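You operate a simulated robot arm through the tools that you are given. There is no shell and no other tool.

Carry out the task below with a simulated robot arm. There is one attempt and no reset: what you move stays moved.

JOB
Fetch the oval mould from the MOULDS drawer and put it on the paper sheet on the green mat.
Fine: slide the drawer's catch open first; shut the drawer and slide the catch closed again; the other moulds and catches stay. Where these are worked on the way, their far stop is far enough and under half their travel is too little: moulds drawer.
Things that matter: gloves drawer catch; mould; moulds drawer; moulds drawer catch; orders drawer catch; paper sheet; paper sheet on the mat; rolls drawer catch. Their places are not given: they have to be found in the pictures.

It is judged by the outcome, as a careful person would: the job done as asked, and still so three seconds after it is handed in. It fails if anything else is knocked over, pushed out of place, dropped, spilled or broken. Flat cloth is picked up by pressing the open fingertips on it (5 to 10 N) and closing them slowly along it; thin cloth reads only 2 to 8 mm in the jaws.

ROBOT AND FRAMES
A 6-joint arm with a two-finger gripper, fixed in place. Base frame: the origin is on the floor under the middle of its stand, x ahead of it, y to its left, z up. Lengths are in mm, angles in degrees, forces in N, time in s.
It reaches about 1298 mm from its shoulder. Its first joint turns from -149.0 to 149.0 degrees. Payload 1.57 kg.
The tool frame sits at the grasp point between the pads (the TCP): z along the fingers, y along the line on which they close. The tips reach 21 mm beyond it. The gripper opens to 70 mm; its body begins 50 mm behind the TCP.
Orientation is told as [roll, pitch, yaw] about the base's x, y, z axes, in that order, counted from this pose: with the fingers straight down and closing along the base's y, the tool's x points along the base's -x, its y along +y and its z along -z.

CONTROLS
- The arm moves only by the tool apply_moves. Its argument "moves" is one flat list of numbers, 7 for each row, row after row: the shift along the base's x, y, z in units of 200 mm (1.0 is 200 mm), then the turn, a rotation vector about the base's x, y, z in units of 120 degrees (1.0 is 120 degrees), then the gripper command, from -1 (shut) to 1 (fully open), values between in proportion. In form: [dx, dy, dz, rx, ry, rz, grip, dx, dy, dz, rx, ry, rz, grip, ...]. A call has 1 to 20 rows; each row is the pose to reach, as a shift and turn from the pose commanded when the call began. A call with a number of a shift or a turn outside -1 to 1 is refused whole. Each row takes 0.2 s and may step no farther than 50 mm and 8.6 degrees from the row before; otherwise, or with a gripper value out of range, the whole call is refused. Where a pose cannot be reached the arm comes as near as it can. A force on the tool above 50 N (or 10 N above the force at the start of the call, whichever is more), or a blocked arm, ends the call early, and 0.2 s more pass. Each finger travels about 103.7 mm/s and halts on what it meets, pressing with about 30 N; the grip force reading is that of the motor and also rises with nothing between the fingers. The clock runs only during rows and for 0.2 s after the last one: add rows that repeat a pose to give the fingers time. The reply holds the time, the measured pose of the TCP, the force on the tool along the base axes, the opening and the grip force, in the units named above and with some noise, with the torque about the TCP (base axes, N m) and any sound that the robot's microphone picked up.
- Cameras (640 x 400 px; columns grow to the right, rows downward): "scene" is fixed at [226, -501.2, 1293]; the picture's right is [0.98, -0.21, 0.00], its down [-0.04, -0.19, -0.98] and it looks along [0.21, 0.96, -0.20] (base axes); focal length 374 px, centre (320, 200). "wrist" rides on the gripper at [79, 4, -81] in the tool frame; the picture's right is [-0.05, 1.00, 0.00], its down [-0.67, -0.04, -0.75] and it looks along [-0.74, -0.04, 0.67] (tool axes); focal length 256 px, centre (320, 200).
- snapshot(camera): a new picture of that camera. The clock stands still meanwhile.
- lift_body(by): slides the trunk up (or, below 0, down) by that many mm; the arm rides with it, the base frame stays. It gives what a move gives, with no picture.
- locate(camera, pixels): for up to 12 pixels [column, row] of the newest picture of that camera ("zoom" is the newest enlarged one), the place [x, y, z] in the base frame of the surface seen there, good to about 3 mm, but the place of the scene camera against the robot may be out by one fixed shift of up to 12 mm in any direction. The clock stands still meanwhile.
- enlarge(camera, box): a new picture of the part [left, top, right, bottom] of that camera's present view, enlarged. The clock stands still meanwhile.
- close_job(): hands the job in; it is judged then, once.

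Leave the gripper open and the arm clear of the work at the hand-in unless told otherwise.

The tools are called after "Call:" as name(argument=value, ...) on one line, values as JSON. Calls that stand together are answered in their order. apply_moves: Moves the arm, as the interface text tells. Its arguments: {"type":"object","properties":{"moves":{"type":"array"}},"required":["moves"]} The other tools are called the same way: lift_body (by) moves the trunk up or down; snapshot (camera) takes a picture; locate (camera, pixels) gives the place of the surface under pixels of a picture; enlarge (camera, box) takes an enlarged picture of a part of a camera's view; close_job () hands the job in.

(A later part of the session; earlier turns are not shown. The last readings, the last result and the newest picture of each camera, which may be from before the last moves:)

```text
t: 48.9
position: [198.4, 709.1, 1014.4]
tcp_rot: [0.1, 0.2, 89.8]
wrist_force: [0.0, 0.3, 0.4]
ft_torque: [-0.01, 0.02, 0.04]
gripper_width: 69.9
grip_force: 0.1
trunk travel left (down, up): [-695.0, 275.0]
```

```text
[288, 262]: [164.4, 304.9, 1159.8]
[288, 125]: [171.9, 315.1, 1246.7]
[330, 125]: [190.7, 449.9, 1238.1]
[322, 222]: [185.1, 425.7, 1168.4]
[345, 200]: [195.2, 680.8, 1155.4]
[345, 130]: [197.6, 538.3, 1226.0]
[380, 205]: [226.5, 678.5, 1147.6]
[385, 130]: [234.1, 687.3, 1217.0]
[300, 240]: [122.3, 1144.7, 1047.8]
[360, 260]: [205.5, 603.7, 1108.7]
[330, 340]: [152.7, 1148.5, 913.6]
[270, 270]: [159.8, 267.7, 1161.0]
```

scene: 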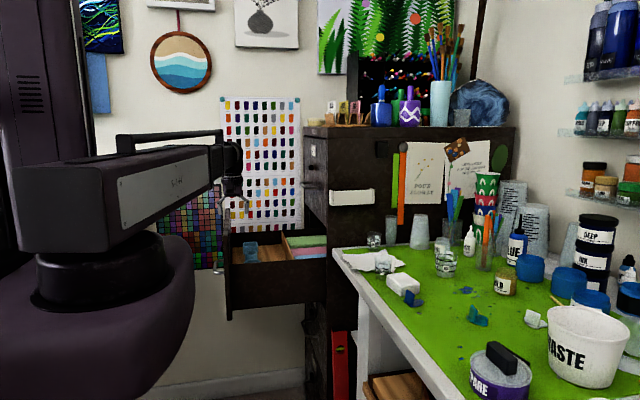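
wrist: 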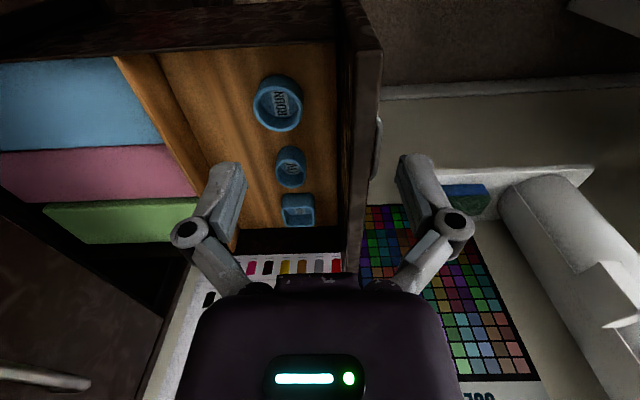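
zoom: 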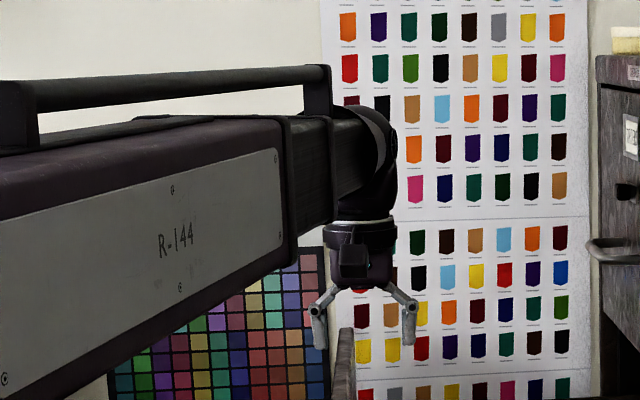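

The slim wrist section ends up about 10 mm above the panel's top at grasp height, and the thick forearm stays outside the drawer, so the descent is feasible. I move above the oval mould at (253.5, 889), still at z≈1014.

Call:
apply_moves(moves=[0.045, 0.15, 0, 0, 0, 0, 1, 0.09, 0.3, 0, 0, 0, 0, 1, 0.135, 0.45, 0, 0, 0, 0, 1, 0.18, 0.6, 0, 0, 0, 0, 1, 0.23, 0.75, 0, 0, 0, 0, 1, 0.275, 0.9, 0, 0, 0, 0, 1, 0.275, 0.9, 0, 0, 0, 0, 1])

Call:
snapshot(camera="wrist")

Call:
snapshot(camera="scene")

```text
t: 50.5
position: [255.4, 887.0, 1014.2]
tcp_rot: [-0.1, 0.1, 89.7]
wrist_force: [-0.5, 0.4, -0.5]
ft_torque: [0.04, -0.02, 0.01]
gripper_width: 69.9
grip_force: 0.0
trunk travel left (down, up): [-695.0, 275.0]
```

```text
taken
```

wrist: 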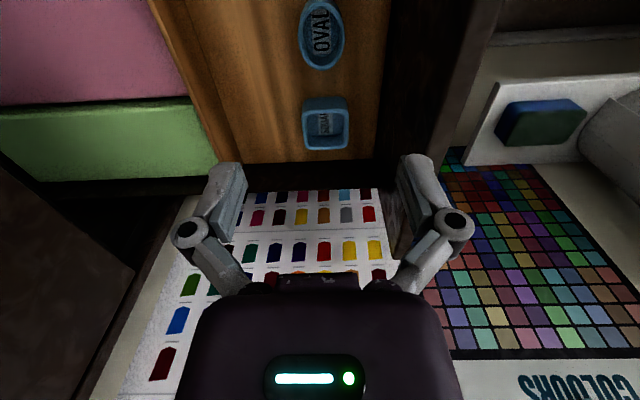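

```text
taken
```

scene: 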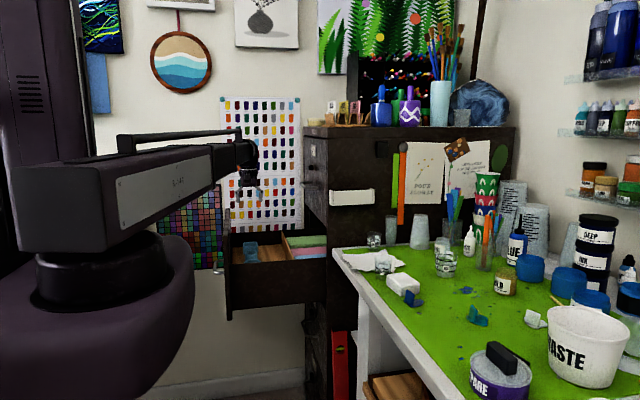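

"OVAL" is readable at (322, 33), right under the gripper's line. I enlarge and locate its rim for exact centring.

Call:
enlarge(camera="wrist", box=[270, 0, 380, 80])

```text
5.00 times, centred on (325, 40) of wrist
```

zoom: 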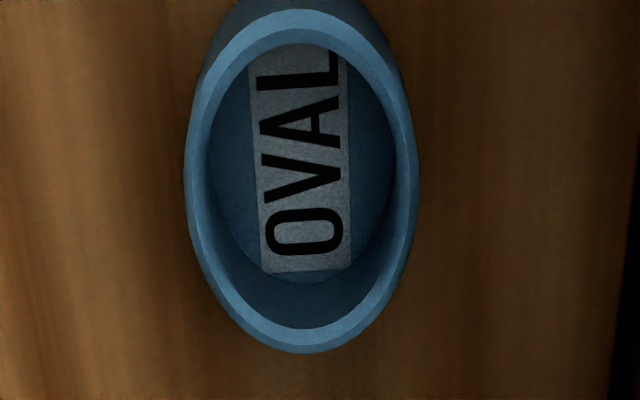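

Call:
locate(camera="zoom", pixels=[[196, 160], [408, 150], [302, 22], [302, 338], [300, 200], [240, 60], [372, 60], [225, 270], [385, 270], [302, 240], [120, 200], [500, 200]])

```text
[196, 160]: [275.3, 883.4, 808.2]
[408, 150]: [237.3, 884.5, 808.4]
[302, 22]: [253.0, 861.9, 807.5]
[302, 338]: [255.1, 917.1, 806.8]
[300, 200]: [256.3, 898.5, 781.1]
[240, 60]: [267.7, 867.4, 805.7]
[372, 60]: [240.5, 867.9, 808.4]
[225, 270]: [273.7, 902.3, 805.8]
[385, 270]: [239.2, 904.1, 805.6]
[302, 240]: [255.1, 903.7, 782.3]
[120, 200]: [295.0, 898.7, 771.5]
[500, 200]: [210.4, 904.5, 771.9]
```

Oval centre is (256, 889.5), rim z≈808, floor z≈772. I shift 2.5 mm in y, then lower in two steps: first 150 mm.

Call:
apply_moves(moves=[0.004, 0.0125, 0, 0, 0, 0, 1, 0.004, 0.0125, 0, 0, 0, 0, 1])

Call:
lift_body(by=-150)

Call:
snapshot(camera="scene")

Call:
snapshot(camera="wrist")

```text
t: 51.1
position: [255.6, 890.1, 1013.9]
tcp_rot: [-0.2, 0.2, 89.8]
wrist_force: [-0.5, 0.7, -0.6]
ft_torque: [-0.04, 0.01, 0.05]
gripper_width: 69.9
grip_force: 0.0
trunk travel left (down, up): [-695.0, 275.0]
```

```text
t: 52.9
position: [257.6, 887.9, 864.2]
tcp_rot: [-0.1, 0.0, 89.7]
wrist_force: [-0.2, -1.4, -0.1]
ft_torque: [0.0, 0.0, 0.0]
gripper_width: 70.1
grip_force: 0.0
trunk travel left (down, up): [-545.0, 425.0]
```

```text
taken
```

scene: 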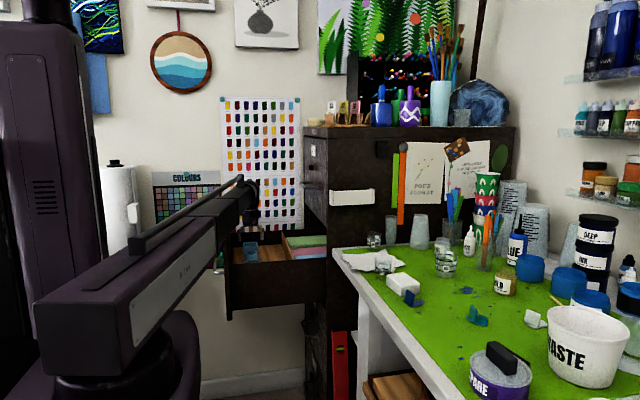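

```text
taken
```

wrist: 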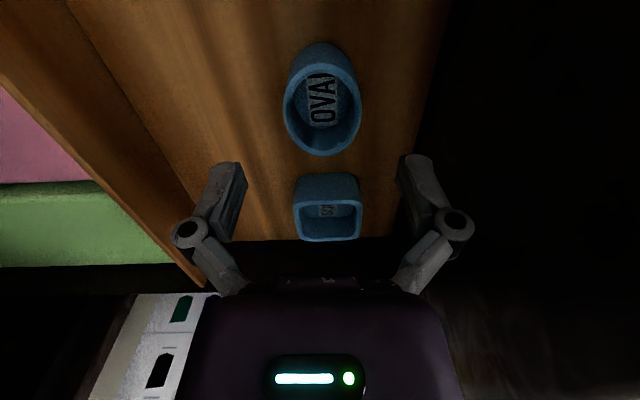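

Clear so far: the oval is centred at column ~322 and the wrist is above the panel. I lower another 58 mm to TCP z≈806.

Call:
lift_body(by=-58)

Call:
snapshot(camera="wrist")

Call:
enlarge(camera="scene", box=[190, 170, 350, 310])

```text
t: 53.8
position: [256.5, 889.5, 804.7]
tcp_rot: [-0.1, 0.0, 89.7]
wrist_force: [-0.1, 0.0, 0.0]
ft_torque: [0.0, 0.01, -0.03]
gripper_width: 70.0
grip_force: 0.0
trunk travel left (down, up): [-487.0, 483.0]
```

```text
taken
```

wrist: 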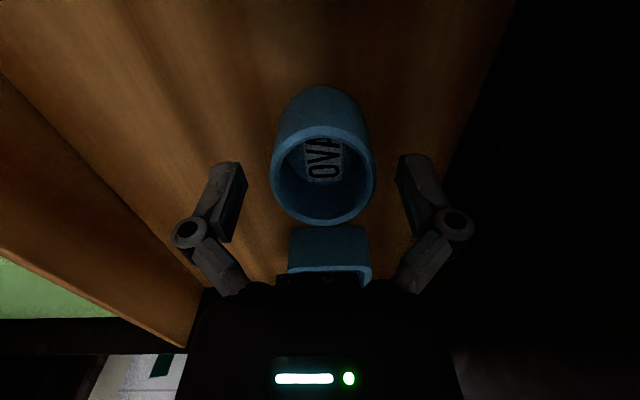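

```text
2.86 times, centred on (270, 240) of scene
```

zoom: 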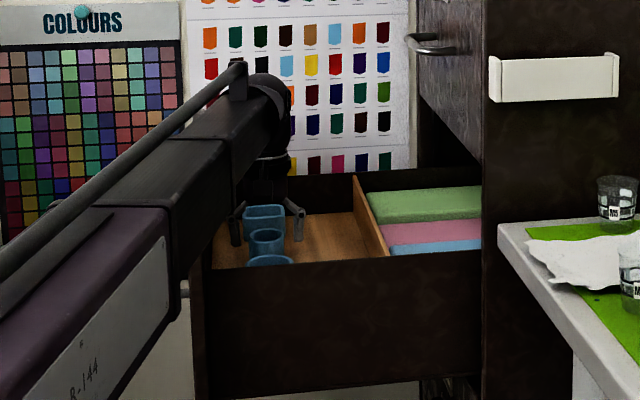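

The fingers straddle the oval mould evenly (rim between columns 271 and 375). I close slowly on it.

Call:
apply_moves(moves=[0, 0, 0, 0, 0, 0, 0.6, 0, 0, 0, 0, 0, 0, 0.35, 0, 0, 0, 0, 0, 0, 0.2, 0, 0, 0, 0, 0, 0, 0.1, 0, 0, 0, 0, 0, 0, 0, 0, 0, 0, 0, 0, 0, -0.2, 0, 0, 0, 0, 0, 0, -0.2])

Call:
snapshot(camera="wrist")

```text
t: 55.4
position: [257.0, 890.0, 806.3]
tcp_rot: [-0.1, 0.1, 89.7]
wrist_force: [-0.3, 1.3, 3.9]
ft_torque: [0.05, -0.01, 0.0]
gripper_width: 45.9
grip_force: 29.9
trunk travel left (down, up): [-487.0, 483.0]
```

```text
taken
```

wrist: 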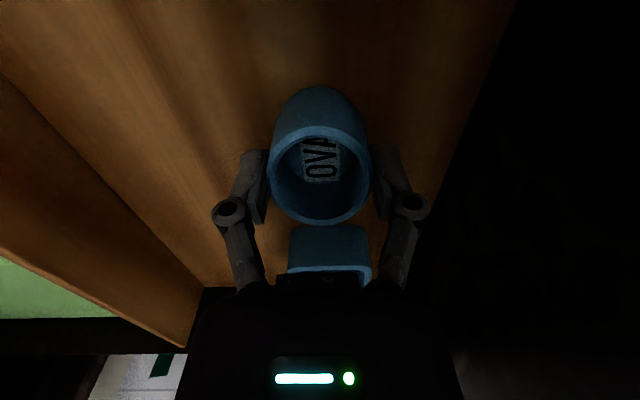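

Held: 45.9 mm wide, about 30 N. I keep the grip command shut and lift 30 mm to test the hold.

Call:
apply_moves(moves=[0, 0, 0, 0, 0, 0, -1, 0, 0, 0, 0, 0, 0, -1])

Call:
lift_body(by=30)

Call:
snapshot(camera="wrist")

```text
t: 56.0
position: [255.4, 888.0, 806.5]
tcp_rot: [0.0, 0.1, 89.7]
wrist_force: [-0.3, 1.1, 2.9]
ft_torque: [0.06, 0.01, -0.01]
gripper_width: 45.8
grip_force: 30.3
trunk travel left (down, up): [-487.0, 483.0]
```

```text
t: 56.8
position: [255.6, 889.4, 836.8]
tcp_rot: [-0.1, 0.1, 89.7]
wrist_force: [0.7, 0.3, -0.6]
ft_torque: [-0.03, 0.04, 0.0]
gripper_width: 45.9
grip_force: 29.9
trunk travel left (down, up): [-517.0, 453.0]
```

```text
taken
```

wrist: 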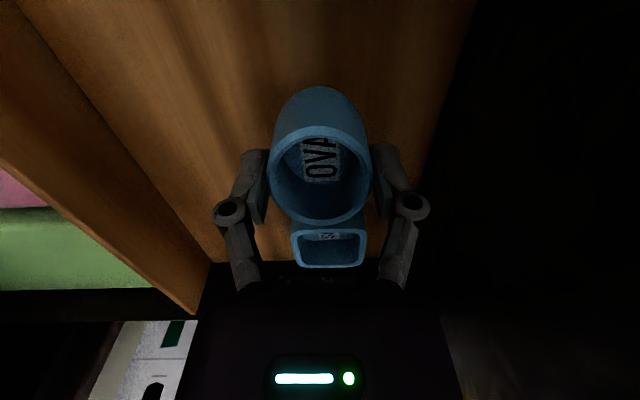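

The mould is lifted and held level in the jaws; the other two stay. I raise 200 mm to clear the drawer walls.

Call:
lift_body(by=200)

Call:
snapshot(camera="wrist")

```text
t: 59.0
position: [256.8, 888.3, 1035.1]
tcp_rot: [-0.1, 0.1, 89.8]
wrist_force: [1.0, 0.0, -1.3]
ft_torque: [-0.04, 0.0, 0.0]
gripper_width: 46.1
grip_force: 30.1
trunk travel left (down, up): [-717.0, 253.0]
```

```text
taken
```

wrist: 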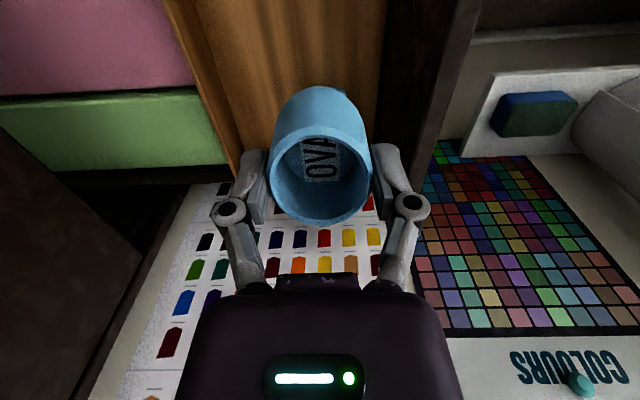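

Mould held steady at z≈1035. I retreat along −y by 200 mm, away from the drawer.

Call:
apply_moves(moves=[0, -0.12, 0, 0, 0, 0, -1, 0, -0.26, 0, 0, 0, 0, -1, 0, -0.42, 0, 0, 0, 0, -1, 0, -0.58, 0, 0, 0, 0, -1, 0, -0.74, 0, 0, 0, 0, -1, 0, -0.88, 0, 0, 0, 0, -1, 0, -1.0, 0, 0, 0, 0, -1])

Call:
apply_moves(moves=[0.06, -0.12, 0, 0, 0, 0, -1, 0.15, -0.28, 0, 0, 0, 0, -1, 0.25, -0.44, 0, 0, 0, 0, -1, 0.35, -0.6, 0, 0, 0, 0, -1, 0.45, -0.76, 0, 0, 0, 0, -1, 0.55, -0.9, 0, 0, 0, 0, -1, 0.65, -1.0, 0, 0, 0, 0, -1, 0.75, -1.0, 0, 0, 0, 0, -1, 0.85, -1.0, 0, 0, 0, 0, -1])

Call:
snapshot(camera="wrist")

Call:
snapshot(camera="scene")

```text
t: 60.5
position: [256.0, 688.8, 1036.0]
tcp_rot: [-0.1, 0.1, 89.7]
wrist_force: [0.2, -1.0, -0.9]
ft_torque: [-0.01, -0.02, 0.0]
gripper_width: 46.0
grip_force: 30.0
trunk travel left (down, up): [-717.0, 253.0]
```

```text
t: 62.5
position: [427.3, 489.4, 1034.6]
tcp_rot: [0.0, 0.1, 89.7]
wrist_force: [-0.1, -0.5, -0.8]
ft_torque: [-0.01, -0.03, 0.0]
gripper_width: 45.9
grip_force: 30.1
trunk travel left (down, up): [-717.0, 253.0]
```

```text
taken
```

wrist: 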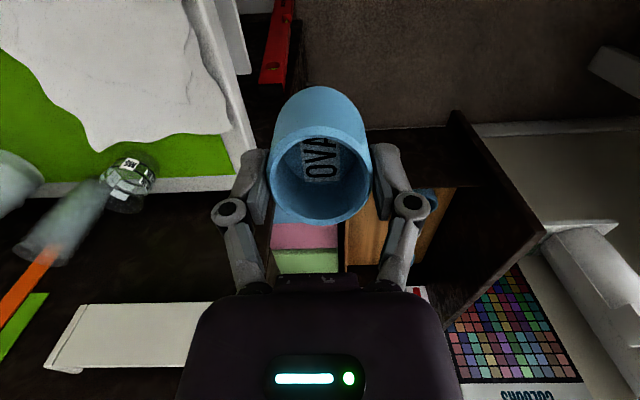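

```text
taken
```

scene: 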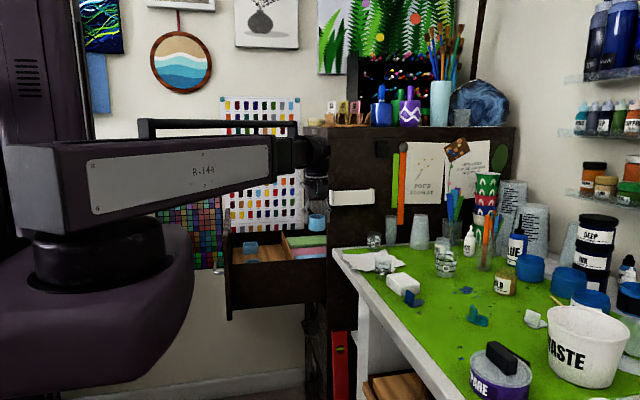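

The paper shows at the upper left of the wrist view; cup M3 is at (130, 180). I move to y≈350 for a fuller view of the paper.

Call:
apply_moves(moves=[0, -0.12, 0, 0, 0, 0, -1, 0, -0.26, 0, 0, 0, 0, -1, 0, -0.42, 0, 0, 0, 0, -1, 0, -0.58, 0, 0, 0, 0, -1, 0, -0.7, 0, 0, 0, 0, -1])

Call:
snapshot(camera="wrist")

```text
t: 63.8
position: [426.9, 348.2, 1036.4]
tcp_rot: [-0.1, 0.1, 89.7]
wrist_force: [-1.0, 0.6, -1.8]
ft_torque: [-0.05, 0.01, 0.02]
gripper_width: 45.9
grip_force: 30.4
trunk travel left (down, up): [-717.0, 253.0]
```

```text
taken
```

wrist: 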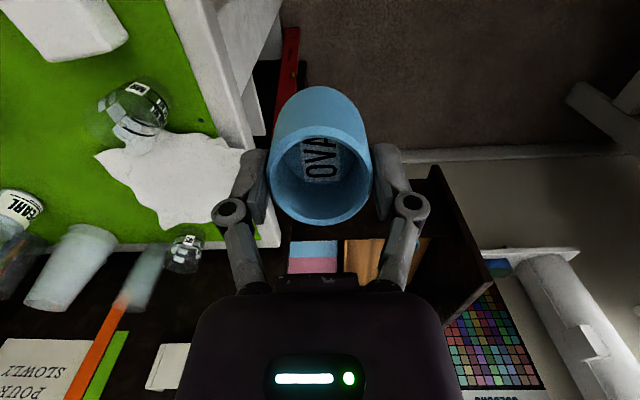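

The whole paper is visible at about (175, 175), with cup M9 at (135, 110) next to it and M3 at (185, 255). I enlarge and locate.

Call:
enlarge(camera="wrist", box=[70, 60, 280, 280])

```text
1.82 times, centred on (175, 170) of wrist
```

zoom: 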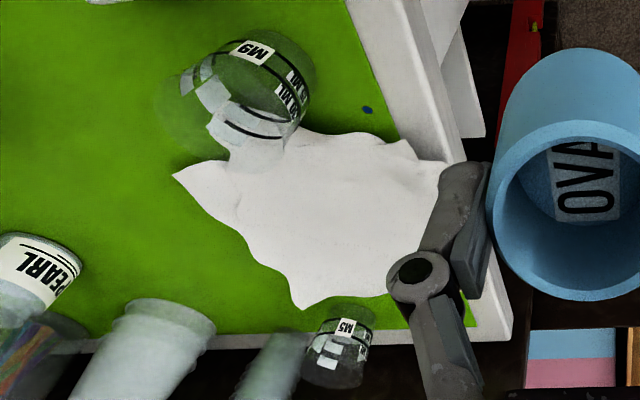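

Call:
locate(camera="zoom", pixels=[[175, 178], [300, 305], [385, 292], [420, 200], [440, 165], [330, 140], [400, 145], [240, 230], [330, 220], [300, 180], [260, 180], [370, 180]])

Call:
locate(camera="zoom", pixels=[[255, 160], [290, 140], [240, 100], [315, 70], [335, 380], [345, 325], [230, 165], [450, 300], [320, 250], [340, 350], [305, 110], [370, 250]])

```text
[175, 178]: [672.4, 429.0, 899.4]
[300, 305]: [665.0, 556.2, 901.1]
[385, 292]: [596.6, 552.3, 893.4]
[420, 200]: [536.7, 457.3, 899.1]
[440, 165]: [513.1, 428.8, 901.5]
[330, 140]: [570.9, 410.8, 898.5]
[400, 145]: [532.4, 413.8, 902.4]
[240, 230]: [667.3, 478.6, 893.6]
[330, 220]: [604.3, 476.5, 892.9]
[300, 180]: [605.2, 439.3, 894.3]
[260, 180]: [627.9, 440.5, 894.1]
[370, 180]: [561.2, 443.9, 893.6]
```

```text
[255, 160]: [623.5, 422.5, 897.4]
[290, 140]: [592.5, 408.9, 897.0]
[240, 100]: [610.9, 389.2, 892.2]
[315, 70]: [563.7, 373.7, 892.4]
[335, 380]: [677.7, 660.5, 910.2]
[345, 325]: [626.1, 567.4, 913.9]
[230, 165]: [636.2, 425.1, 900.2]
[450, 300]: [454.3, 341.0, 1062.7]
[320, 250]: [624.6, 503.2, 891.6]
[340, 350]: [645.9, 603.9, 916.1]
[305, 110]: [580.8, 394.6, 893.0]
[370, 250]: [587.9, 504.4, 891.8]
```

Paper centre region: about (600, 487), surface z≈893; its edges curl up to ~900. Cup M9 stands at about y≤415 and M3 at y≥575, so I place the mould at (600, 488). I move above that at the same height.

Call:
apply_moves(moves=[0.1, 0.08, 0, 0, 0, 0, -1, 0.25, 0.2, 0, 0, 0, 0, -1, 0.4, 0.32, 0, 0, 0, 0, -1, 0.55, 0.45, 0, 0, 0, 0, -1, 0.7, 0.57, 0, 0, 0, 0, -1, 0.8, 0.65, 0, 0, 0, 0, -1, 0.865, 0.7, 0, 0, 0, 0, -1, 0.865, 0.7, 0, 0, 0, 0, -1])

Call:
snapshot(camera="wrist")

Call:
snapshot(camera="scene")

```text
t: 65.5
position: [598.9, 489.7, 1036.7]
tcp_rot: [-0.2, 0.1, 89.6]
wrist_force: [0.4, 0.5, -1.4]
ft_torque: [-0.02, 0.01, 0.03]
gripper_width: 45.7
grip_force: 30.2
trunk travel left (down, up): [-717.0, 253.0]
```

```text
taken
```

wrist: 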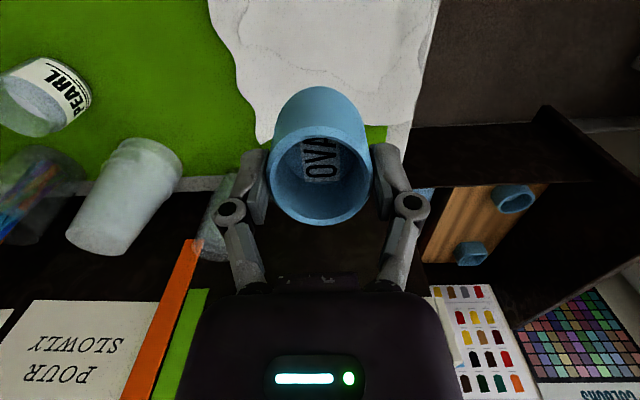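

```text
taken
```

scene: 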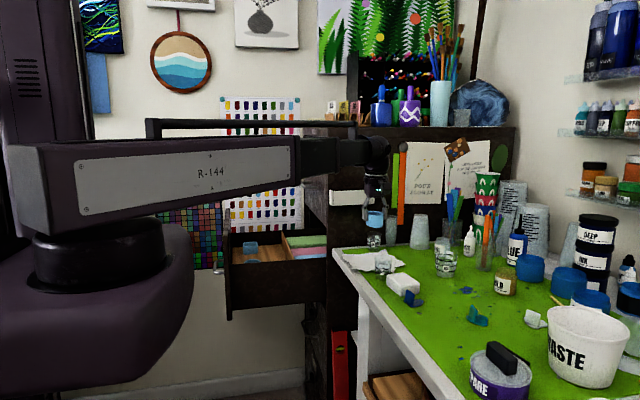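

Above the paper with everything clear. I lower 95 mm first (TCP z≈941, mould bottom ≈907).

Call:
lift_body(by=-95)

Call:
snapshot(camera="wrist")

Call:
enlarge(camera="scene", box=[320, 150, 480, 310])

```text
t: 66.8
position: [598.9, 488.8, 941.2]
tcp_rot: [0.0, 0.0, 89.7]
wrist_force: [0.5, 0.1, -0.4]
ft_torque: [0.01, 0.03, 0.0]
gripper_width: 46.0
grip_force: 29.8
trunk travel left (down, up): [-622.0, 348.0]
```

```text
taken
```

wrist: 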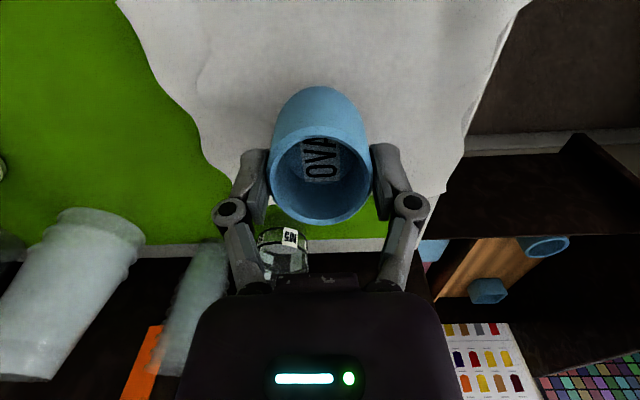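

```text
2.50 times, centred on (400, 230) of scene
```

zoom: 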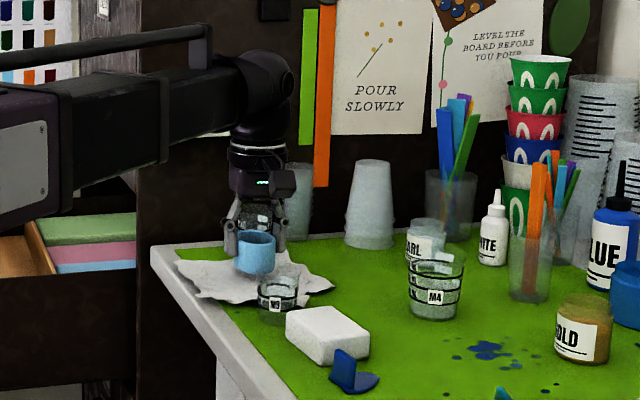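

The mould hangs over the paper's middle, well away from M9 and M3. I lower 10 mm, then finer steps while watching the vertical force.

Call:
lift_body(by=-10)

Call:
lift_body(by=-2)

```text
t: 67.4
position: [598.2, 488.8, 931.4]
tcp_rot: [-0.1, 0.1, 89.7]
wrist_force: [0.0, 0.2, -1.1]
ft_torque: [0.04, 0.01, -0.01]
gripper_width: 45.8
grip_force: 29.9
trunk travel left (down, up): [-612.0, 358.0]
```

```text
t: 67.9
position: [598.8, 488.9, 928.7]
tcp_rot: [-0.1, 0.2, 89.8]
wrist_force: [0.5, 0.0, -0.5]
ft_torque: [0.01, 0.04, -0.01]
gripper_width: 46.0
grip_force: 29.8
trunk travel left (down, up): [-610.0, 360.0]
```

No contact yet (force −0.5 N). I go down 2 mm, then 1 mm at a time.

Call:
lift_body(by=-2)

Call:
lift_body(by=-1)

```text
t: 68.5
position: [598.3, 487.9, 927.7]
tcp_rot: [-0.2, 0.1, 89.6]
wrist_force: [5.5, 4.0, 24.3]
ft_torque: [0.15, -0.15, -0.01]
gripper_width: 45.9
grip_force: 29.5
trunk travel left (down, up): [-608.0, 362.0]
```

```text
t: 69.0
position: [598.1, 488.0, 926.3]
tcp_rot: [0.0, 0.0, 89.8]
wrist_force: [6.9, 4.3, 23.8]
ft_torque: [0.13, -0.18, 0.03]
gripper_width: 45.9
grip_force: 30.2
trunk travel left (down, up): [-607.0, 363.0]
```

Contact: about 24 N. I ease up 1 mm to relieve the pressing, then open the jaws slowly.

Call:
lift_body(by=1)

Call:
apply_moves(moves=[0, 0, 0, 0, 0, 0, 0.32, 0, 0, 0, 0, 0, 0, 0.36, 0, 0, 0, 0, 0, 0, 0.45, 0, 0, 0, 0, 0, 0, 0.6, 0, 0, 0, 0, 0, 0, 0.8, 0, 0, 0, 0, 0, 0, 1, 0, 0, 0, 0, 0, 0, 1])

Call:
snapshot(camera="wrist")

```text
t: 69.5
position: [598.0, 488.4, 926.6]
tcp_rot: [0.0, 0.1, 89.7]
wrist_force: [1.7, -0.1, 6.0]
ft_torque: [0.04, -0.11, -0.03]
gripper_width: 46.0
grip_force: 30.1
trunk travel left (down, up): [-608.0, 362.0]
```

```text
t: 71.1
position: [599.6, 489.6, 927.3]
tcp_rot: [0.0, 0.2, 89.6]
wrist_force: [-0.3, -0.1, -0.9]
ft_torque: [0.01, -0.02, -0.01]
gripper_width: 70.2
grip_force: 0.0
trunk travel left (down, up): [-608.0, 362.0]
```

```text
taken
```

wrist: 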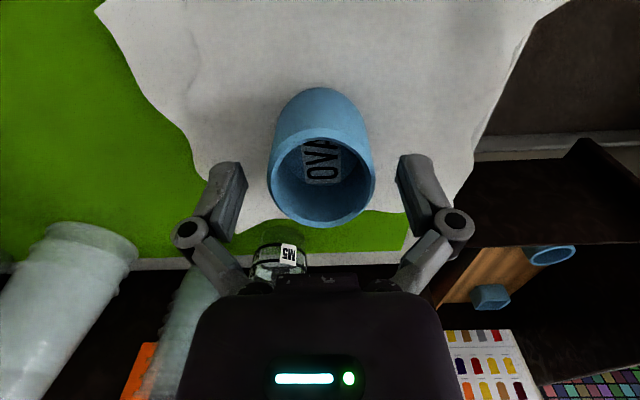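

Released; the mould stands on the paper between the open fingers. I raise straight up 140 mm.

Call:
lift_body(by=140)

Call:
enlarge(camera="scene", box=[320, 210, 460, 310])

```text
t: 72.8
position: [597.9, 488.6, 1067.2]
tcp_rot: [-0.1, 0.1, 89.8]
wrist_force: [0.0, -0.3, -0.7]
ft_torque: [0.04, -0.02, -0.01]
gripper_width: 70.2
grip_force: 0.0
trunk travel left (down, up): [-748.0, 222.0]
```

```text
4.00 times, centred on (390, 260) of scene
```

zoom: 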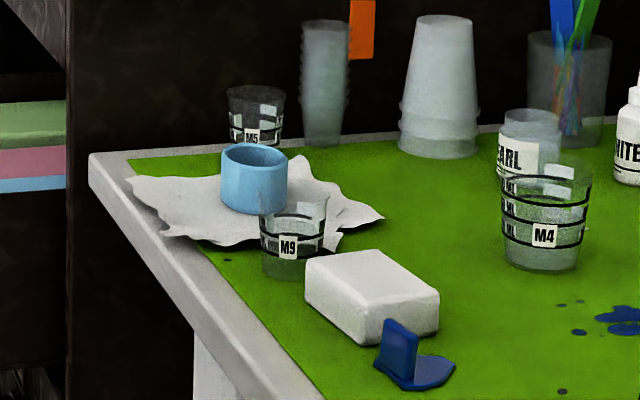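

The oval mould stands upright on the paper, cups untouched. Now I return to shut the drawer: first back along −x by 200 mm.

Call:
apply_moves(moves=[-0.15, 0, 0, 0, 0, 0, 1, -0.35, 0, 0, 0, 0, 0, 1, -0.55, 0, 0, 0, 0, 0, 1, -0.75, 0, 0, 0, 0, 0, 1, -0.9, 0, 0, 0, 0, 0, 1, -1.0, 0, 0, 0, 0, 0, 1])

Call:
apply_moves(moves=[-0.08, 0.08, 0.122, 0, -0.0625, 0, 1, -0.16, 0.16, 0.242, 0, -0.125, 0, 1, -0.24, 0.24, 0.358, 0, -0.1875, 0, 1, -0.32, 0.32, 0.468, 0, -0.25, 0, 1, -0.4, 0.4, 0.569, 0, -0.3125, 0, 1, -0.48, 0.48, 0.661, 0, -0.375, 0, 1, -0.56, 0.56, 0.742, 0, -0.4375, 0, 1, -0.64, 0.64, 0.81, 0, -0.5, 0, 1, -0.72, 0.72, 0.864, 0, -0.5625, 0, 1, -0.8, 0.8, 0.903, 0, -0.625, 0, 1, -0.88, 0.9, 0.927, 0, -0.6875, 0, 1, -0.96, 1.0, 0.935, 0, -0.75, 0, 1])

Call:
snapshot(camera="scene")

```text
t: 74.2
position: [398.9, 488.0, 1066.9]
tcp_rot: [-0.1, 0.2, 89.7]
wrist_force: [0.2, 0.7, -1.1]
ft_torque: [-0.01, -0.01, -0.01]
gripper_width: 70.2
grip_force: 0.1
trunk travel left (down, up): [-748.0, 222.0]
```

```text
t: 76.8
position: [206.9, 691.4, 1252.6]
tcp_rot: [-90.2, -0.3, 89.9]
wrist_force: [0.1, 0.0, 0.0]
ft_torque: [0.04, 0.0, -0.04]
gripper_width: 70.0
grip_force: 0.0
out of reach, approached as far as the arm can: row 1, 2, 3, 4, 5, 6, 7, 8, 9, 10, 11
trunk travel left (down, up): [-748.0, 222.0]
```

```text
taken
```

scene: 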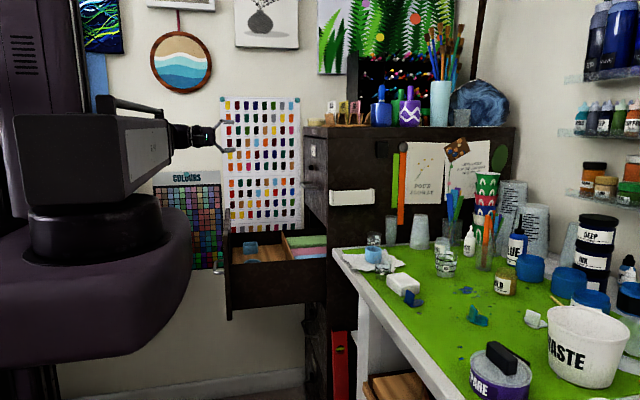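

Good, fingers level at z≈1253. I move out in front of the drawer: to about (20, 888).

Call:
apply_moves(moves=[-0.13, 0.14, 0, 0, 0, 0, 1, -0.26, 0.28, 0, 0, 0, 0, 1, -0.39, 0.42, 0, 0, 0, 0, 1, -0.52, 0.56, 0, 0, 0, 0, 1, -0.65, 0.7, 0, 0, 0, 0, 1, -0.78, 0.84, 0, 0, 0, 0, 1, -0.88, 0.94, 0, 0, 0, 0, 1, -0.93, 0.985, 0, 0, 0, 0, 1, -0.93, 0.985, 0, 0, 0, 0, 1])

Call:
lift_body(by=-300)

Call:
snapshot(camera="wrist")

```text
t: 78.8
position: [20.0, 885.2, 1253.7]
tcp_rot: [-90.1, -0.3, 89.8]
wrist_force: [-0.4, -0.5, 0.3]
ft_torque: [-0.02, 0.04, 0.0]
gripper_width: 70.3
grip_force: 0.1
trunk travel left (down, up): [-748.0, 222.0]
```

```text
t: 81.8
position: [21.1, 884.4, 952.9]
tcp_rot: [-90.1, -0.4, 89.9]
wrist_force: [-0.9, 0.2, 0.0]
ft_torque: [-0.01, -0.02, 0.02]
gripper_width: 69.7
grip_force: 0.0
trunk travel left (down, up): [-448.0, 522.0]
```

```text
taken
```

wrist: 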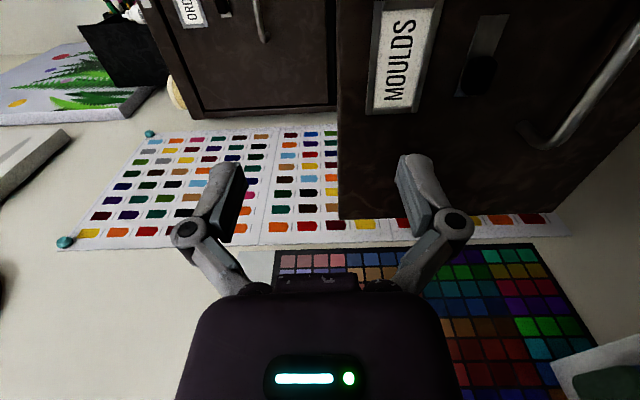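

I lower the remaining 193 mm to the handle's height, z≈760.

Call:
lift_body(by=-193)

Call:
snapshot(camera="wrist")

```text
t: 83.9
position: [20.6, 885.3, 759.4]
tcp_rot: [-90.2, -0.3, 89.9]
wrist_force: [0.2, 0.5, -0.5]
ft_torque: [0.0, 0.01, -0.03]
gripper_width: 70.0
grip_force: 0.0
trunk travel left (down, up): [-255.0, 715.0]
```

```text
taken
```

wrist: 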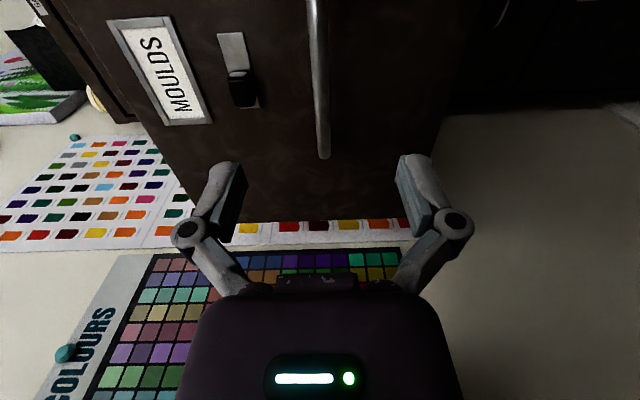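

The bar at column ~320 lies between the fingers. I move forward so the fingertips straddle the bar, reach the panel (x≈160) and begin pushing it shut.

Call:
apply_moves(moves=[0.12, 0.01, 0, 0, 0, 0, 1, 0.26, 0.015, 0, 0, 0, 0, 1, 0.4, 0.02, 0, 0, 0, 0, 1, 0.5, 0.02, 0, 0, 0, 0, 1, 0.56, 0.02, 0, 0, 0, 0, 1, 0.6, 0.02, 0, 0, 0, 0, 1, 0.64, 0.02, 0, 0, 0, 0, 1, 0.68, 0.02, 0, 0, 0, 0, 1, 0.73, 0.02, 0, 0, 0, 0, 1, 0.78, 0.02, 0, 0, 0, 0, 1, 0.83, 0.02, 0, 0, 0, 0, 1])

Call:
snapshot(camera="wrist")

```text
t: 86.3
position: [187.6, 888.4, 760.2]
tcp_rot: [-90.2, -0.3, 89.9]
wrist_force: [0.1, -0.4, -0.2]
ft_torque: [-0.03, 0.0, -0.01]
gripper_width: 69.9
grip_force: 0.0
trunk travel left (down, up): [-255.0, 715.0]
```

```text
taken
```

wrist: 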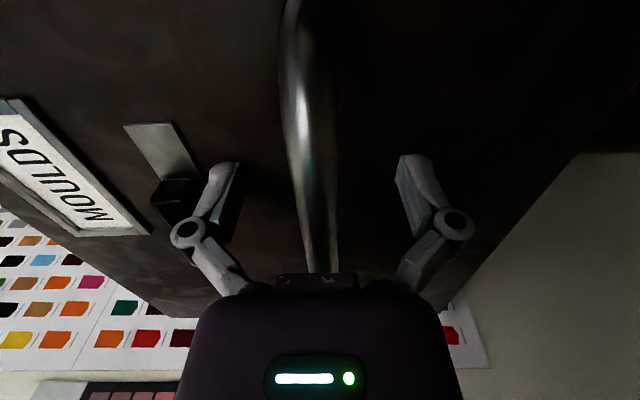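

The panel moves with the fingertips, with almost no resistance. I continue pushing 200 mm at a steady pace.

Call:
apply_moves(moves=[0.05, 0, 0, 0, 0, 0, 1, 0.1, 0, 0, 0, 0, 0, 1, 0.16, 0, 0, 0, 0, 0, 1, 0.22, 0, 0, 0, 0, 0, 1, 0.28, 0, 0, 0, 0, 0, 1, 0.34, 0, 0, 0, 0, 0, 1, 0.4, 0, 0, 0, 0, 0, 1, 0.46, 0, 0, 0, 0, 0, 1, 0.52, 0, 0, 0, 0, 0, 1, 0.58, 0, 0, 0, 0, 0, 1, 0.64, 0, 0, 0, 0, 0, 1, 0.7, 0, 0, 0, 0, 0, 1, 0.76, 0, 0, 0, 0, 0, 1, 0.82, 0, 0, 0, 0, 0, 1, 0.88, 0, 0, 0, 0, 0, 1, 0.94, 0, 0, 0, 0, 0, 1, 1.0, 0, 0, 0, 0, 0, 1])

Call:
snapshot(camera="wrist")

```text
t: 89.9
position: [385.9, 889.1, 760.2]
tcp_rot: [-90.1, -0.2, 90.0]
wrist_force: [0.4, 0.9, -0.2]
ft_torque: [0.03, -0.02, -0.02]
gripper_width: 69.9
grip_force: 0.1
trunk travel left (down, up): [-255.0, 715.0]
```

```text
taken
```

wrist: 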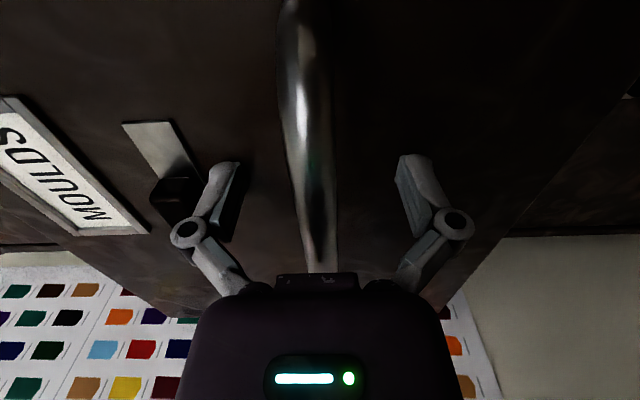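

About 94 mm remain. I push on, slower near the end, until the drawer is flush.

Call:
apply_moves(moves=[0.05, 0, 0, 0, 0, 0, 1, 0.1, 0, 0, 0, 0, 0, 1, 0.15, 0, 0, 0, 0, 0, 1, 0.2, 0, 0, 0, 0, 0, 1, 0.25, 0, 0, 0, 0, 0, 1, 0.3, 0, 0, 0, 0, 0, 1, 0.35, 0, 0, 0, 0, 0, 1, 0.39, 0, 0, 0, 0, 0, 1, 0.42, 0, 0, 0, 0, 0, 1, 0.445, 0, 0, 0, 0, 0, 1, 0.465, 0, 0, 0, 0, 0, 1, 0.48, 0, 0, 0, 0, 0, 1, 0.495, 0, 0, 0, 0, 0, 1])

Call:
snapshot(camera="wrist")

```text
t: 92.7
position: [485.2, 888.6, 760.4]
tcp_rot: [-90.1, -0.4, 89.9]
wrist_force: [-0.3, -0.7, -1.0]
ft_torque: [0.01, 0.01, 0.0]
gripper_width: 70.0
grip_force: 0.1
trunk travel left (down, up): [-255.0, 715.0]
```

```text
taken
```

wrist: 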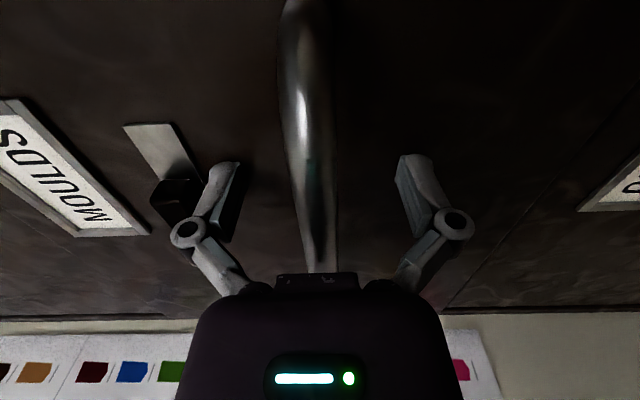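

TCP is at x≈485 yet no force; I check where the panel and the neighbouring drawer fronts are now.

Call:
locate(camera="wrist", pixels=[[250, 60], [400, 60], [500, 200], [620, 130], [600, 260], [310, 150], [175, 190], [70, 170], [235, 170], [405, 165], [320, 260], [60, 280]])

Call:
snapshot(camera="scene")

```text
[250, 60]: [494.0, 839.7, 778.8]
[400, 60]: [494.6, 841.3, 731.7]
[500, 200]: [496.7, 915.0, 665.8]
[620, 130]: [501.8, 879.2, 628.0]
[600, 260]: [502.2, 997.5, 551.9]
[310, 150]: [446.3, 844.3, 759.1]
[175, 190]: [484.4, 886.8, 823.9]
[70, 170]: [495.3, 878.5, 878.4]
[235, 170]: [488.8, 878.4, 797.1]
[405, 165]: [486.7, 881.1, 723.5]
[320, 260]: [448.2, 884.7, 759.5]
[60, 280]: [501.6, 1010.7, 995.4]
```

```text
taken
```

scene: 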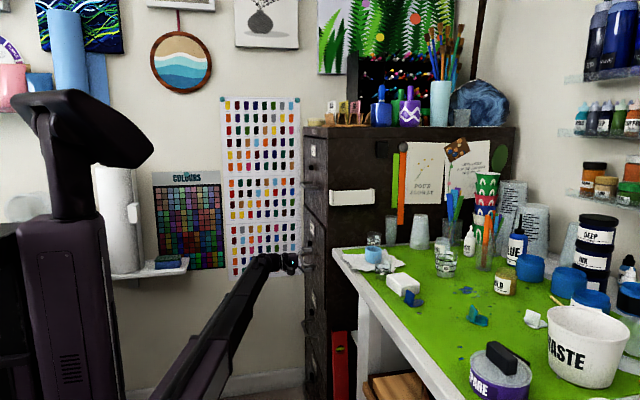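

The MOULDS panel is at x≈495 while neighbours are at 502: about 6 mm still open. I push on in 2 mm steps until it stops.

Call:
apply_moves(moves=[0.01, 0, 0, 0, 0, 0, 1, 0.02, 0, 0, 0, 0, 0, 1, 0.03, 0, 0, 0, 0, 0, 1, 0.04, 0, 0, 0, 0, 0, 1, 0.05, 0, 0, 0, 0, 0, 1, 0.06, 0, 0, 0, 0, 0, 1])

Call:
snapshot(camera="wrist")

```text
t: 94.1
position: [493.4, 888.0, 761.5]
tcp_rot: [-90.1, -0.3, 90.0]
wrist_force: [-41.4, -9.7, -9.9]
ft_torque: [-0.15, 1.05, -0.1]
gripper_width: 70.1
grip_force: 0.4
trunk travel left (down, up): [-255.0, 715.0]
```

```text
taken
```

wrist: 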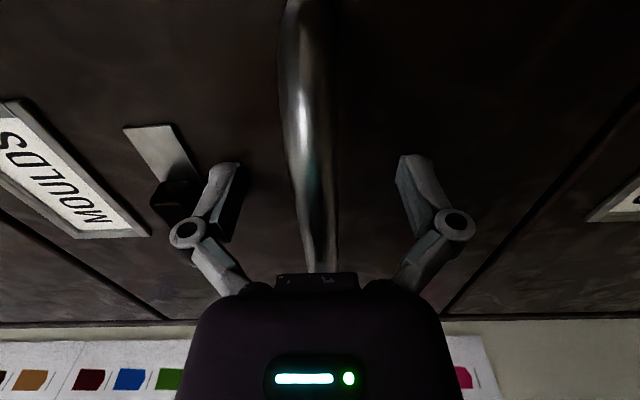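

41 N: the drawer is against its stop. I check the panel against its neighbours.

Call:
locate(camera="wrist", pixels=[[250, 60], [400, 60], [500, 200], [620, 150], [600, 260], [310, 150], [175, 190], [70, 170], [235, 170], [405, 165], [100, 300], [130, 250]])

Call:
enlarge(camera="wrist", box=[150, 130, 500, 320])

```text
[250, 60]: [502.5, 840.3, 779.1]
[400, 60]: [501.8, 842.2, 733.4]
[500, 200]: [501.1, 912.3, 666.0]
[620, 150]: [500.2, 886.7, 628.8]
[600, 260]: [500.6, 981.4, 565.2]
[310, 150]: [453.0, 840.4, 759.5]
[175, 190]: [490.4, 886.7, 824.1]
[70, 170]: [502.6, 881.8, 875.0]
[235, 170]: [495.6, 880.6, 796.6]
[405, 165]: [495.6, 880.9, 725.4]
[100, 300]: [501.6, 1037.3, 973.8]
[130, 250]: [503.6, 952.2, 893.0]
```

```text
1.83 times, centred on (325, 225) of wrist
```

zoom: 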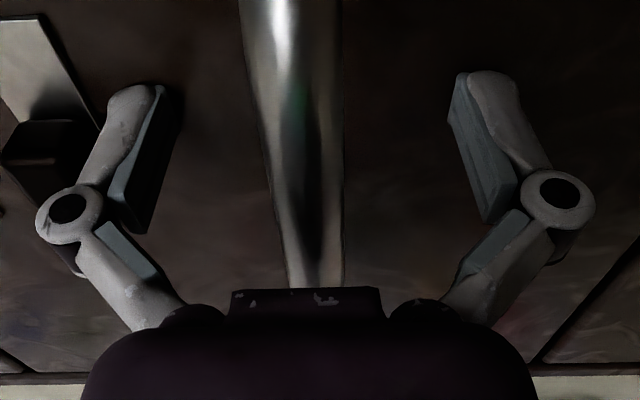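

The panel (x≈502) is flush with its neighbours (500–501). I back straight off 160 mm.

Call:
apply_moves(moves=[-0.03, 0, 0, 0, 0, 0, 1, -0.1, 0, 0, 0, 0, 0, 1, -0.2, 0, 0, 0, 0, 0, 1, -0.35, 0, 0, 0, 0, 0, 1, -0.5, 0, 0, 0, 0, 0, 1, -0.65, 0, 0, 0, 0, 0, 1, -0.8, 0, 0, 0, 0, 0, 1])

Call:
apply_moves(moves=[0, 0.01, 0, -0.0682, 0, 0, 1, 0, 0.02, 0, -0.1364, 0, 0, 1, 0, 0.03, 0, -0.2045, 0, 0, 1, 0, 0.04, 0, -0.2727, 0, 0, 1, 0, 0.05, 0, -0.3409, 0, 0, 1, 0, 0.06, 0, -0.4091, 0, 0, 1, 0, 0.065, 0, -0.4773, 0, 0, 1, 0, 0.065, 0, -0.5455, 0, 0, 1, 0, 0.065, 0, -0.6136, 0, 0, 1, 0, 0.065, 0, -0.6818, 0, 0, 1, 0, 0.065, 0, -0.75, 0, 0, 1])

Call:
lift_body(by=69)

Call:
snapshot(camera="wrist")

```text
t: 95.7
position: [336.3, 888.5, 760.9]
tcp_rot: [-90.2, -0.3, 89.9]
wrist_force: [0.1, 0.1, -0.8]
ft_torque: [0.0, 0.02, 0.0]
gripper_width: 69.9
grip_force: 0.0
trunk travel left (down, up): [-255.0, 715.0]
```

```text
t: 98.1
position: [337.4, 901.5, 760.7]
tcp_rot: [-116.2, 90.0, 63.9]
wrist_force: [-0.2, -1.0, -0.3]
ft_torque: [-0.03, -0.01, 0.02]
gripper_width: 69.9
grip_force: 0.1
trunk travel left (down, up): [-255.0, 715.0]
```

```text
t: 99.1
position: [337.3, 901.5, 829.4]
tcp_rot: [-103.4, 89.7, 76.7]
wrist_force: [0.0, 0.1, 0.7]
ft_torque: [-0.02, -0.01, 0.04]
gripper_width: 70.3
grip_force: 0.0
trunk travel left (down, up): [-324.0, 646.0]
```

```text
taken
```

wrist: 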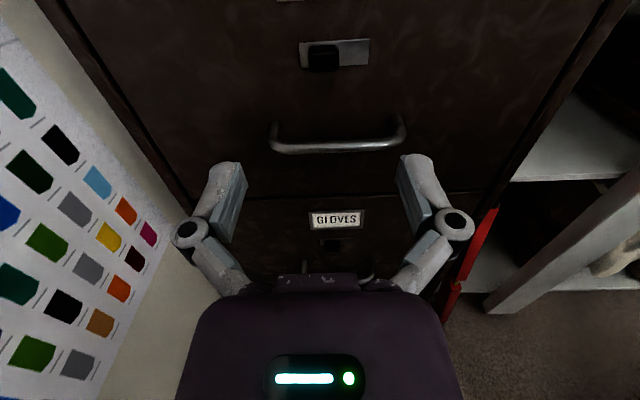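

Camera is on top again and the drawer is shut. The knob at (322, 57) is at its open end. I enlarge to locate knob and plate.

Call:
enlarge(camera="wrist", box=[270, 20, 400, 100])

```text
4.92 times, centred on (335, 60) of wrist
```

zoom: 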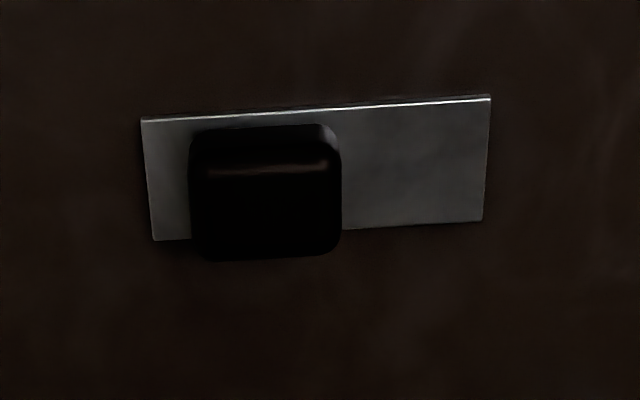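

Call:
locate(camera="zoom", pixels=[[265, 210], [200, 210], [332, 205], [265, 250], [150, 180], [485, 160], [265, 150], [400, 180]])

```text
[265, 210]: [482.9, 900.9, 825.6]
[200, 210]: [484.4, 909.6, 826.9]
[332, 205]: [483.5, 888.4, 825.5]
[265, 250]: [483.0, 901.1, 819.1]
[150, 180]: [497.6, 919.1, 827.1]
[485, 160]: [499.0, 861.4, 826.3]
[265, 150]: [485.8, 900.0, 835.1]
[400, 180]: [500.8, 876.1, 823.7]
```

Knob centre y≈900, z≈828. I bring the open fingers around it again (TCP x≈472).

Call:
apply_moves(moves=[0.15, 0, 0, 0, 0, 0, 1, 0.3, -0.005, 0, 0, 0, 0, 1, 0.42, -0.005, 0, 0, 0, 0, 1, 0.52, -0.005, 0, 0, 0, 0, 1, 0.6, -0.005, 0, 0, 0, 0, 1, 0.65, -0.005, 0, 0, 0, 0, 1, 0.675, -0.005, 0, 0, 0, 0, 1, 0.675, -0.005, 0, 0, 0, 0, 1])

Call:
snapshot(camera="wrist")

```text
t: 100.9
position: [472.2, 900.4, 828.6]
tcp_rot: [-90.8, 89.8, 89.3]
wrist_force: [-0.5, 0.1, -0.4]
ft_torque: [0.0, -0.03, -0.01]
gripper_width: 70.0
grip_force: 0.2
trunk travel left (down, up): [-324.0, 646.0]
```

```text
taken
```

wrist: 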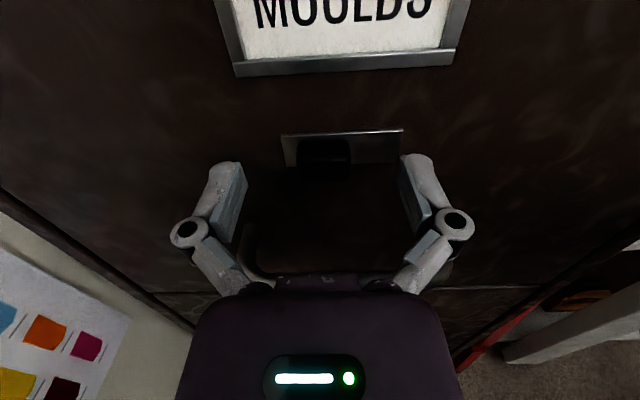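

The knob sits between the fingers. I narrow to about 34 mm and slide it towards −y in 5 mm steps.

Call:
apply_moves(moves=[0, 0, 0, 0, 0, 0, -0.03, 0, 0, 0, 0, 0, 0, -0.03, 0, -0.025, 0, 0, 0, 0, -0.03, 0, -0.05, 0, 0, 0, 0, -0.03, 0, -0.075, 0, 0, 0, 0, -0.03, 0, -0.1, 0, 0, 0, 0, -0.03, 0, -0.125, 0, 0, 0, 0, -0.03])

Call:
enlarge(camera="wrist", box=[220, 90, 420, 240])

```text
t: 102.5
position: [471.1, 876.7, 830.3]
tcp_rot: [-105.4, 89.7, 74.7]
wrist_force: [0.9, 0.8, 0.3]
ft_torque: [0.03, 0.0, 0.03]
gripper_width: 34.9
grip_force: 0.1
trunk travel left (down, up): [-324.0, 646.0]
```

```text
2.67 times, centred on (320, 165) of wrist
```

zoom: 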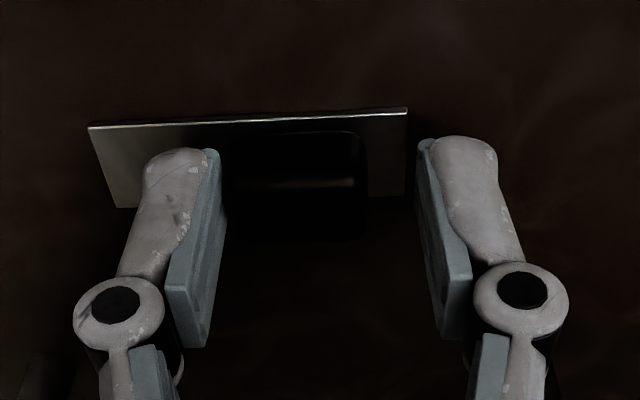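

The knob is near its original closed place. I push 5 mm more to feel the stop.

Call:
apply_moves(moves=[0, -0.01, 0, 0, 0, 0, -0.03, 0, -0.02, 0, 0, 0, 0, -0.03, 0, -0.03, 0, 0, 0, 0, -0.03, 0, -0.03, 0, 0, 0, 0, -0.03])

Call:
enlarge(camera="wrist", box=[220, 90, 420, 240])

```text
t: 103.5
position: [471.7, 872.0, 828.6]
tcp_rot: [-115.7, 89.8, 64.5]
wrist_force: [4.7, 17.3, 5.4]
ft_torque: [-0.01, -0.08, 0.15]
gripper_width: 43.8
grip_force: 7.4
trunk travel left (down, up): [-324.0, 646.0]
```

```text
2.67 times, centred on (320, 165) of wrist
```

zoom: 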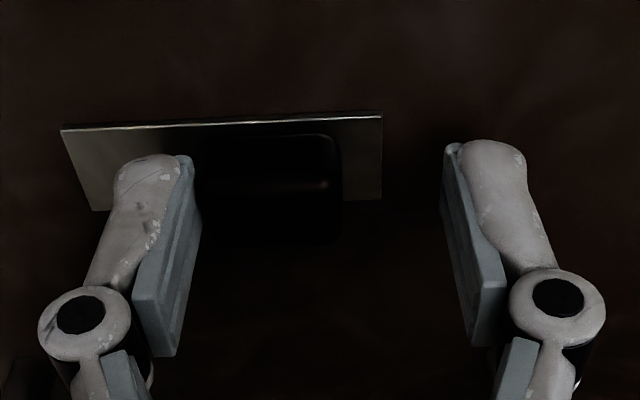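

17 N resistance and the jaw was pushed wider: the knob is at its closed stop. I locate it, then open and back away.

Call:
locate(camera="zoom", pixels=[[272, 195], [215, 195], [335, 190], [75, 160], [378, 150], [272, 160]])

Call:
apply_moves(moves=[0, 0.02, 0, 0, 0, 0, 0.4, 0, 0.04, 0, 0, 0, 0, 1, 0, 0.045, 0, 0, 0, 0, 1, -0.1, 0.045, 0, 0, 0, 0, 1, -0.25, 0.045, 0, 0, 0, 0, 1, -0.45, 0.045, 0, 0, 0, 0, 1, -0.65, 0.045, 0, 0, 0, 0, 1, -0.85, 0.045, 0, 0, 0, 0, 1])

Call:
snapshot(camera="wrist")

```text
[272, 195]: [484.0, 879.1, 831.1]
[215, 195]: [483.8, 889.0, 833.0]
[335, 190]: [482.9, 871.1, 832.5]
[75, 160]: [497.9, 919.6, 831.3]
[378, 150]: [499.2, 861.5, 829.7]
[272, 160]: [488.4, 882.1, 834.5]
```

```text
t: 105.3
position: [301.9, 878.2, 828.8]
tcp_rot: [-96.1, 89.7, 84.0]
wrist_force: [-0.4, -0.4, 0.3]
ft_torque: [0.0, 0.0, 0.01]
gripper_width: 70.1
grip_force: 0.1
trunk travel left (down, up): [-324.0, 646.0]
```

```text
taken
```

wrist: 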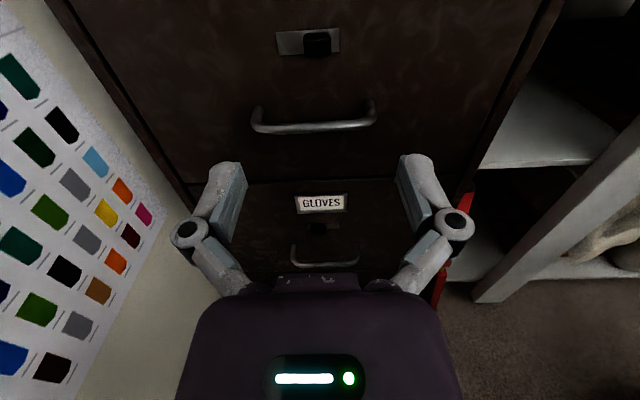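

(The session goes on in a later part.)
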